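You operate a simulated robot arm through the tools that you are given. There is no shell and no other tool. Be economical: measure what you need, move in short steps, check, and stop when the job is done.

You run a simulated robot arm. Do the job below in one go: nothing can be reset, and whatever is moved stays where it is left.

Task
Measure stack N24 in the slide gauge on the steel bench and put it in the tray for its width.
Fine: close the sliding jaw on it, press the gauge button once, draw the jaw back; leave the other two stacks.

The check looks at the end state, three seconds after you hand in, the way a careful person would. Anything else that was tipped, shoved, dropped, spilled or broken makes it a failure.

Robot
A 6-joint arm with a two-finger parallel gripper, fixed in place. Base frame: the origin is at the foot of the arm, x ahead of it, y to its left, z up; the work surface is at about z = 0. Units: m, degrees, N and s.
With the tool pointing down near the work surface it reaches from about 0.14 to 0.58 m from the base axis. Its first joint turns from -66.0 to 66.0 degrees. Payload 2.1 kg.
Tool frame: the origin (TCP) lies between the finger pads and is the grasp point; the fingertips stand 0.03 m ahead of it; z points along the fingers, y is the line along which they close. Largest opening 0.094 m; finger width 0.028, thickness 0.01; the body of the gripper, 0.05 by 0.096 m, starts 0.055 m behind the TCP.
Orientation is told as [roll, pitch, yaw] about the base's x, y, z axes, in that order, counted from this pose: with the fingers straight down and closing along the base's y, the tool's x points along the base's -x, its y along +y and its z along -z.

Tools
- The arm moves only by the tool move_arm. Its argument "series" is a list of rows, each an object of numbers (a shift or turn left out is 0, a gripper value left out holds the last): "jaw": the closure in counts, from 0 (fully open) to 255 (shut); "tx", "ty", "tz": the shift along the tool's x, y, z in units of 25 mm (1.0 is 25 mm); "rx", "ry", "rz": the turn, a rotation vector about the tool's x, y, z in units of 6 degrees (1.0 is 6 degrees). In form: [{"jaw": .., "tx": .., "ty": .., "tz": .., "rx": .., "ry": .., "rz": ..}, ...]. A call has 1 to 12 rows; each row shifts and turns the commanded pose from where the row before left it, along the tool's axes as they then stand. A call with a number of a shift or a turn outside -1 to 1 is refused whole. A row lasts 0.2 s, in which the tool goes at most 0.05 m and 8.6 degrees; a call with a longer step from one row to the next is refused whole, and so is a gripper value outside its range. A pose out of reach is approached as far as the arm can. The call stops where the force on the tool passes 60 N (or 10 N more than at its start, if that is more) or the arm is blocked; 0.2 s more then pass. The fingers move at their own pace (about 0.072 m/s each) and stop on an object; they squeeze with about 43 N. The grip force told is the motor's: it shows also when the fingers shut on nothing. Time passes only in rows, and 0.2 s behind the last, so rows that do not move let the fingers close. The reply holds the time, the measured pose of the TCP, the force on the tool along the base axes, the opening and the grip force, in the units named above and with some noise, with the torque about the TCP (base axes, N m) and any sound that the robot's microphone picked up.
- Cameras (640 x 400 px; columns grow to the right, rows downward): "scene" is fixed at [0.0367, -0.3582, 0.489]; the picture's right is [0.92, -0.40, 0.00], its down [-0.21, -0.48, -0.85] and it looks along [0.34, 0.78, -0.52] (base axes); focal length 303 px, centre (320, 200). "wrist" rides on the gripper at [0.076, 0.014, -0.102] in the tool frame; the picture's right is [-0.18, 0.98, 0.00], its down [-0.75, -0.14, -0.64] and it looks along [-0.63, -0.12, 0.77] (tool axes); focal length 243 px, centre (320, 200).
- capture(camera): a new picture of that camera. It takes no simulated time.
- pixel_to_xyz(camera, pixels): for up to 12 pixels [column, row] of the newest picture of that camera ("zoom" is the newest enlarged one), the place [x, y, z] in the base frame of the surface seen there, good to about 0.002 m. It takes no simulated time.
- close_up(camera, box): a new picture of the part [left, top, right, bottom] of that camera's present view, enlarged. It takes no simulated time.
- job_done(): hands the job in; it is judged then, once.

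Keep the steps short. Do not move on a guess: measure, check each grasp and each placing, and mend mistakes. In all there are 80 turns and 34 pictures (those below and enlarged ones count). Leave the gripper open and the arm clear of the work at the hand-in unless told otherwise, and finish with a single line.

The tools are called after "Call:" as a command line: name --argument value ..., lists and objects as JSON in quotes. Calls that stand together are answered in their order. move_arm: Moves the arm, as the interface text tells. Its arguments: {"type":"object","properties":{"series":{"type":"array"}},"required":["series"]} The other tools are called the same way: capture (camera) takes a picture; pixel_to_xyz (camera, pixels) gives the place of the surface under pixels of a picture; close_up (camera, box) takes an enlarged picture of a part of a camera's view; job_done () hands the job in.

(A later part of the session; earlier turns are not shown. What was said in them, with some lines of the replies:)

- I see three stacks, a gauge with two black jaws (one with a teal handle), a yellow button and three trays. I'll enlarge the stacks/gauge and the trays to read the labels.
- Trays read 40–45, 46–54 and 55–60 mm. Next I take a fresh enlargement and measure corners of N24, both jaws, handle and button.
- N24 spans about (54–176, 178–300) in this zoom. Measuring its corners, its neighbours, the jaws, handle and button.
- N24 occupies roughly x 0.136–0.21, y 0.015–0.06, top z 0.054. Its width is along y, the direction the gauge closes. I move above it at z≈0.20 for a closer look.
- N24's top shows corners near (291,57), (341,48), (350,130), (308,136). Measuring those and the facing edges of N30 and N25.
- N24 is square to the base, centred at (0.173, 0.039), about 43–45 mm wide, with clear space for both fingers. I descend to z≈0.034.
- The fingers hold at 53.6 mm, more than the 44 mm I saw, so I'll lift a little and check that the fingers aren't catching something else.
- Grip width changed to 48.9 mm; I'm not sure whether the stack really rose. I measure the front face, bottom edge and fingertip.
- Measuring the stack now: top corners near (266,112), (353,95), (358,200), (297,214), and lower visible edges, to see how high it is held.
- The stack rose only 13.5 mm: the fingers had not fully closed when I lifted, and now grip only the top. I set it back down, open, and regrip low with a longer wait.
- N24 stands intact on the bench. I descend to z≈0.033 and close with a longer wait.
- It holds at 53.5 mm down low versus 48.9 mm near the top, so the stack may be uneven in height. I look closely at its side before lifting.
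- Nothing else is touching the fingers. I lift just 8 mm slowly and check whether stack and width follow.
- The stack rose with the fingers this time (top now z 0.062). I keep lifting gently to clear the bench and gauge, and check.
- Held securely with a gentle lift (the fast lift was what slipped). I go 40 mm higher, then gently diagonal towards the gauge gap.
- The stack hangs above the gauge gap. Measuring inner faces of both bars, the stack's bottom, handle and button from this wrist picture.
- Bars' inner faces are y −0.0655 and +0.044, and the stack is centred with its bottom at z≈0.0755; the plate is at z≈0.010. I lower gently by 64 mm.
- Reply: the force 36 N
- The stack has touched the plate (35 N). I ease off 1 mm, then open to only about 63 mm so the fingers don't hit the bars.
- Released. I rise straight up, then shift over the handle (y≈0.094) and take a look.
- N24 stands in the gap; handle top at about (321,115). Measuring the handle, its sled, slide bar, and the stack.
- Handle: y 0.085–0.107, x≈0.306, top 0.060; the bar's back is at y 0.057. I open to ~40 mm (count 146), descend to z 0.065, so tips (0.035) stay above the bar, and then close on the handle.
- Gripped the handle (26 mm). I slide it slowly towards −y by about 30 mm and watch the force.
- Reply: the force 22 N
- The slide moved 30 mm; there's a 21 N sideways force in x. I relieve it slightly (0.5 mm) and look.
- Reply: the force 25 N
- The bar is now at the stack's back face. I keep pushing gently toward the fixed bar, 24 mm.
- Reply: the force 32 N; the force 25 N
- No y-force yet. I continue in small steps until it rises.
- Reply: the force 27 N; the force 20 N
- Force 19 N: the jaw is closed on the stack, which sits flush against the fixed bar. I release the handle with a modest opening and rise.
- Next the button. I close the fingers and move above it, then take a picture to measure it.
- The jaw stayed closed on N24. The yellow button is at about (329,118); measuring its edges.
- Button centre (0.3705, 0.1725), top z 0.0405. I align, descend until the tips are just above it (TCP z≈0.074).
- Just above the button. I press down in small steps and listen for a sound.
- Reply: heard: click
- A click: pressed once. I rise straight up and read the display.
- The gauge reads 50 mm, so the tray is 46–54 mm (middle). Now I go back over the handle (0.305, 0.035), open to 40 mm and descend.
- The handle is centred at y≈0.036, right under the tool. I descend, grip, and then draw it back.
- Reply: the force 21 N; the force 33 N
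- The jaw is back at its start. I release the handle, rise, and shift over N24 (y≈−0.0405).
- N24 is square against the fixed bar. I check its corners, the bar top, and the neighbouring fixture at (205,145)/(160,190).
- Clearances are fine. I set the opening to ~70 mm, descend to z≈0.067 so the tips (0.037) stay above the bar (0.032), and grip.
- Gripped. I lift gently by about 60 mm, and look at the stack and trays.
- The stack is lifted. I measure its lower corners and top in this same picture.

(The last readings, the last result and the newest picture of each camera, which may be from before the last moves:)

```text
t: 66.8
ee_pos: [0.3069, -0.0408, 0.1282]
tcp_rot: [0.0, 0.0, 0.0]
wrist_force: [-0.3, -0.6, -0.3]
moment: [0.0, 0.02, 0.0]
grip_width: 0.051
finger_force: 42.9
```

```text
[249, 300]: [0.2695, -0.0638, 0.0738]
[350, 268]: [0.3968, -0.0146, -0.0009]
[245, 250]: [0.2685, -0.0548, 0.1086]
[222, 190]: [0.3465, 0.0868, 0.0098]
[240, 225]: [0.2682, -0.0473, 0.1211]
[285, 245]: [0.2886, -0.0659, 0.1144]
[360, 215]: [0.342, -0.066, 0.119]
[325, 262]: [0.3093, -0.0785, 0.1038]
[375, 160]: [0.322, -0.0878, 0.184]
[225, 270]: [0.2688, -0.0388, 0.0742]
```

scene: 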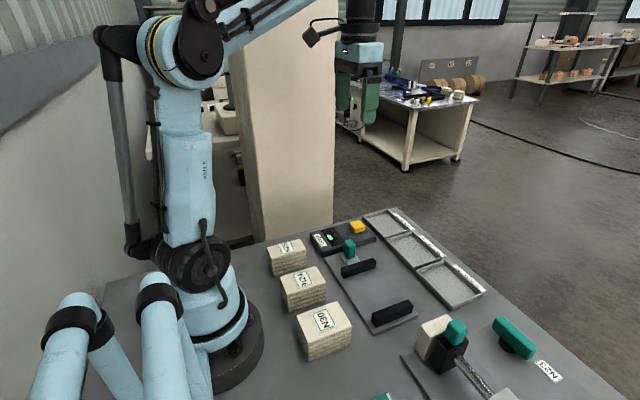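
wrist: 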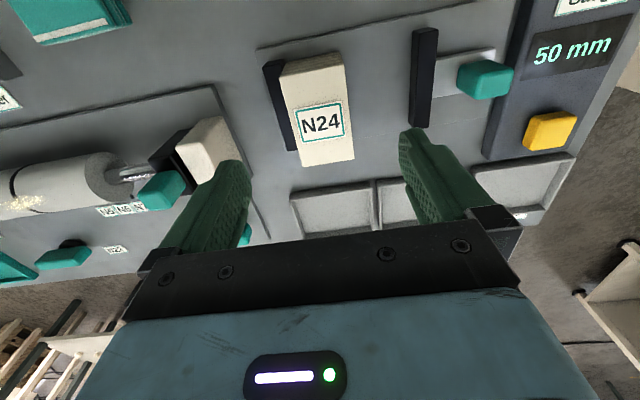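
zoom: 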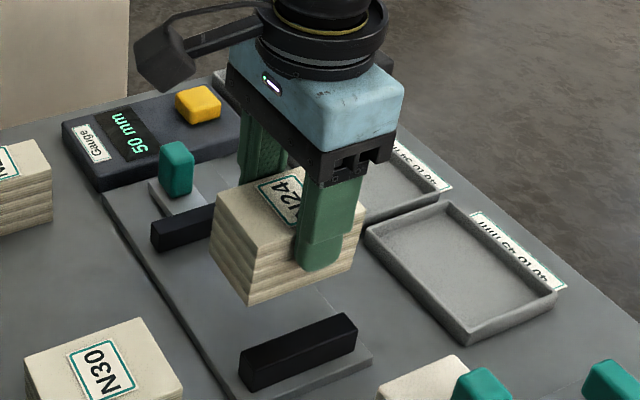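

The stack hangs with its bottom at z≈0.071, no slip. The tray is ~0.08 wide in x outside, too tight for the 74 mm length, but ~0.1 in y; so I'll turn the stack 90° before placing. First I move in x to 0.462, then y to 0.06.

Call:
move_arm --series '[{"tx": -0.2}, {"tx": -0.4}, {"tx": -0.6}, {"tx": -0.7}, {"tx": -0.7}, {"tx": -0.7}, {"tx": -0.7}, {"tx": -0.7}, {"tx": -0.6}, {"tx": -0.5}, {"tx": -0.4}, {}]'

Call:
move_arm --series '[{"ty": 0.2}, {"ty": 0.4}, {"ty": 0.6}, {"ty": 0.6}, {"ty": 0.6}, {"ty": 0.6}, {"ty": 0.5}, {"ty": 0.4}, {"ty": 0.14}, {}]'

Call:
move_arm --series '[{"rz": 0.4}, {"rz": 0.7}, {"rz": 0.8}, {"rz": 0.8}, {"rz": 0.8}, {"rz": 0.8}, {"rz": 0.8}, {"rz": 0.8}, {"rz": 0.7}, {"rz": 0.5}, {"rz": 0.4}, {}]'

```text
t: 69.4
ee_pos: [0.4634, -0.0421, 0.1275]
tcp_rot: [0.0, -0.1, 0.0]
wrist_force: [0.0, -0.1, 0.1]
moment: [-0.01, 0.01, 0.0]
grip_width: 0.0508
finger_force: 42.9
```

```text
t: 71.6
ee_pos: [0.4635, 0.0585, 0.1287]
tcp_rot: [0.0, 0.1, -0.1]
wrist_force: [0.1, 0.8, 0.0]
moment: [0.02, -0.01, -0.03]
grip_width: 0.051
finger_force: 42.7
```

```text
t: 74.2
ee_pos: [0.4623, 0.0604, 0.1262]
tcp_rot: [0.1, -0.1, -45.0]
wrist_force: [-0.6, -0.1, -0.4]
moment: [-0.01, 0.01, 0.01]
grip_width: 0.0489
finger_force: 43.9
```

Grip width dropped to 48.9 mm, which may mean slipping. I look before continuing.

Call:
close_up --camera "scene" --box '[320, 130, 500, 290]'

```text
2.50 times, centred on (410, 210) of scene
```

zoom: 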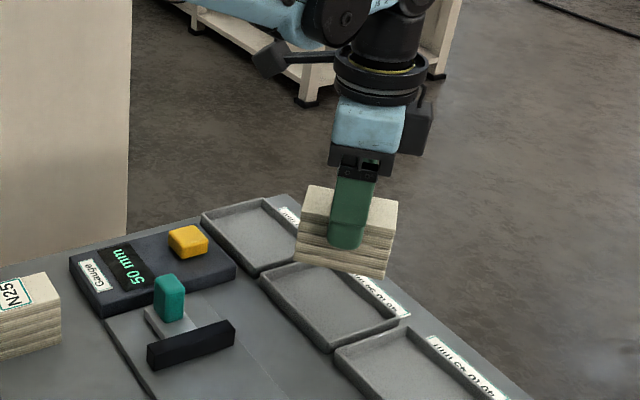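

Call:
pixel_to_xyz --camera "zoom" --pixels '[[300, 255], [384, 272], [305, 218], [392, 232], [325, 200], [350, 240], [265, 285], [335, 348], [398, 320], [325, 305], [340, 258], [388, 208]]'

```text
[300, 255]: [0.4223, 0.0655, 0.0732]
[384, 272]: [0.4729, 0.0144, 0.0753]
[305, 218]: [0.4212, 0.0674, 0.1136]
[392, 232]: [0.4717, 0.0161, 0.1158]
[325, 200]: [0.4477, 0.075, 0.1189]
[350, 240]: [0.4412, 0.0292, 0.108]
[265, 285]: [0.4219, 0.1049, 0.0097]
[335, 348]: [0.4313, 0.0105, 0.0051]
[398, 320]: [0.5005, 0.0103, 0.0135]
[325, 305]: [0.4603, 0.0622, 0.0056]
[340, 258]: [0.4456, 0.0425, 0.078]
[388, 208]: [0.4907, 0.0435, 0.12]
```

Level and still held with ~23 mm overlap, but it crept a few mm. I finish the turn more gently (another 45°).

Call:
move_arm --series '[{"rz": 0.3}, {"rz": 0.5}, {"rz": 0.7}, {"rz": 0.8}, {"rz": 0.8}, {"rz": 0.8}, {"rz": 0.8}, {"rz": 0.8}, {"rz": 0.8}, {"rz": 0.7}, {"rz": 0.5}, {}]'

Call:
close_up --camera "scene" --box '[320, 130, 500, 290]'

```text
t: 76.8
ee_pos: [0.4615, 0.0601, 0.126]
tcp_rot: [0.0, 0.0, -90.1]
wrist_force: [-0.4, 0.0, -1.3]
moment: [0.0, 0.03, -0.02]
grip_width: 0.0491
finger_force: 43.2
```

```text
2.50 times, centred on (410, 210) of scene
```

zoom: 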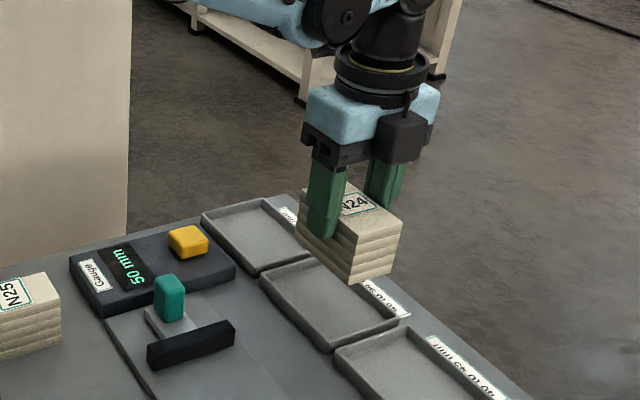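

Turned to 90°. Measuring the stack's corners against the tray's rim.

Call:
pixel_to_xyz --camera "zoom" --pixels '[[300, 232], [349, 278], [354, 248], [388, 270], [398, 240], [370, 200], [380, 220], [262, 278], [330, 345], [395, 318], [345, 318], [280, 290]]'

```text
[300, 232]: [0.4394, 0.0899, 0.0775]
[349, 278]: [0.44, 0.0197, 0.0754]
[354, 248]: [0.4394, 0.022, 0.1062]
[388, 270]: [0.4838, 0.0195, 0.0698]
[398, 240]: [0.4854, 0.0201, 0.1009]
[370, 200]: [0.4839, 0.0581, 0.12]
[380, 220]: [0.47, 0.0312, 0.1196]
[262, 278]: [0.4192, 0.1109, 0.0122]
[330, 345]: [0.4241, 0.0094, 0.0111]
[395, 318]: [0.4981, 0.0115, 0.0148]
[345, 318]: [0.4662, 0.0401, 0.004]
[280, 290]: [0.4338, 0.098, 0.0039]
```

Stack centre (0.4625, 0.0565), tray centre about (0.4615, 0.060); bottom ~0.0655, tray floor ~0.004. I shift 3 mm in +y and lower gently by 57 mm.

Call:
move_arm --series '[{"tx": 0.12}, {"tz": 0.1}, {"tz": 0.2}, {"tz": 0.3}, {"tz": 0.35}, {"tz": 0.35}, {"tz": 0.3}, {"tz": 0.3}, {"tz": 0.2}, {"tz": 0.12}, {"tz": 0.06}, {}]'

Call:
move_arm --series '[{"tz": 0.04}, {"tz": 0.04}, {}]'

```text
t: 79.4
ee_pos: [0.4628, 0.0613, 0.0705]
tcp_rot: [0.1, 0.0, -90.0]
wrist_force: [0.2, 0.1, -0.4]
moment: [-0.02, 0.03, 0.01]
grip_width: 0.0492
finger_force: 43.3
```

```text
t: 80.2
ee_pos: [0.4621, 0.0643, 0.0687]
tcp_rot: [0.0, 0.0, -90.0]
wrist_force: [-0.1, 0.5, -0.6]
moment: [0.02, 0.02, -0.02]
grip_width: 0.0488
finger_force: 42.9
```

No contact yet; lowering in 1 mm steps.

Call:
move_arm --series '[{"tz": 0.04}, {"tz": 0.04}, {}]'

Call:
move_arm --series '[{"tz": 0.03}, {}]'

```text
t: 81.0
ee_pos: [0.4628, 0.0639, 0.0658]
tcp_rot: [-0.1, -0.1, -90.0]
wrist_force: [0.0, 0.6, -1.5]
moment: [-0.04, -0.02, 0.01]
grip_width: 0.0488
finger_force: 42.8
```

```text
t: 81.6
ee_pos: [0.4629, 0.0639, 0.0655]
tcp_rot: [0.0, 0.0, -90.0]
wrist_force: [-0.7, 0.9, 11.0]
moment: [0.02, 0.06, -0.01]
grip_width: 0.0491
finger_force: 42.9
```

Contact with the tray floor (11 N). I open and rise straight up slowly, then check.

Call:
move_arm --series '[{"jaw": 40}, {}, {}, {}, {}, {}]'

Call:
move_arm --series '[{"tz": -0.2}, {"tz": -0.5}, {"tz": -0.8}, {"tz": -0.9}, {"tz": -0.9}, {"tz": -0.9}, {"tz": -0.9}, {"tz": -0.9}, {"jaw": 0}, {}]'

Call:
close_up --camera "scene" --box '[260, 190, 500, 350]'

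Call:
pixel_to_xyz --camera "zoom" --pixels '[[219, 200], [302, 176], [238, 170]]'

```text
t: 83.0
ee_pos: [0.4627, 0.0641, 0.0644]
tcp_rot: [-0.1, -0.1, -90.0]
wrist_force: [-0.8, -0.3, -0.1]
moment: [0.0, -0.04, 0.02]
grip_width: 0.0792
finger_force: 0.0
```

```text
t: 85.2
ee_pos: [0.4623, 0.0626, 0.2152]
tcp_rot: [-0.1, 0.0, -89.9]
wrist_force: [-0.6, -0.3, 0.8]
moment: [0.01, -0.03, -0.01]
grip_width: 0.0937
finger_force: 0.0
```

```text
2.50 times, centred on (380, 270) of scene
```

zoom: 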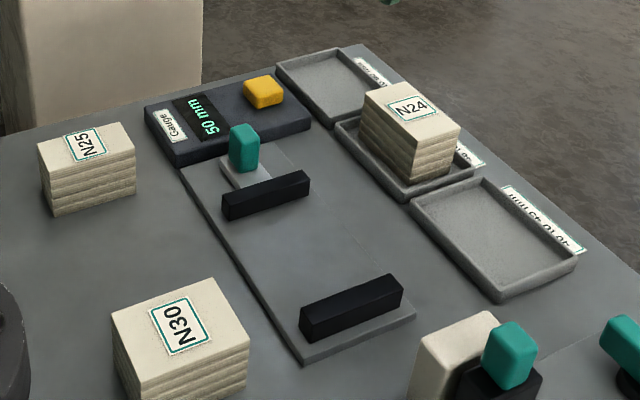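

```text
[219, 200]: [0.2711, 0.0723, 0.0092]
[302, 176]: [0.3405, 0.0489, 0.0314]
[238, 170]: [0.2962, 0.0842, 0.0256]
```

N24 stands flat inside the middle (46–54 mm) tray. The jaw is drawn back, the display shows 50 mm, and N25 and N30 are where they were. The gripper is open and clear at z 0.215, so I hand in.

Call:
job_done

```text
The job is handed in.
```

N24 measured 50 mm in the gauge and now stands in the 46–54 mm tray; the jaw is drawn back, the button was pressed once, and N25 and N30 were not touched.
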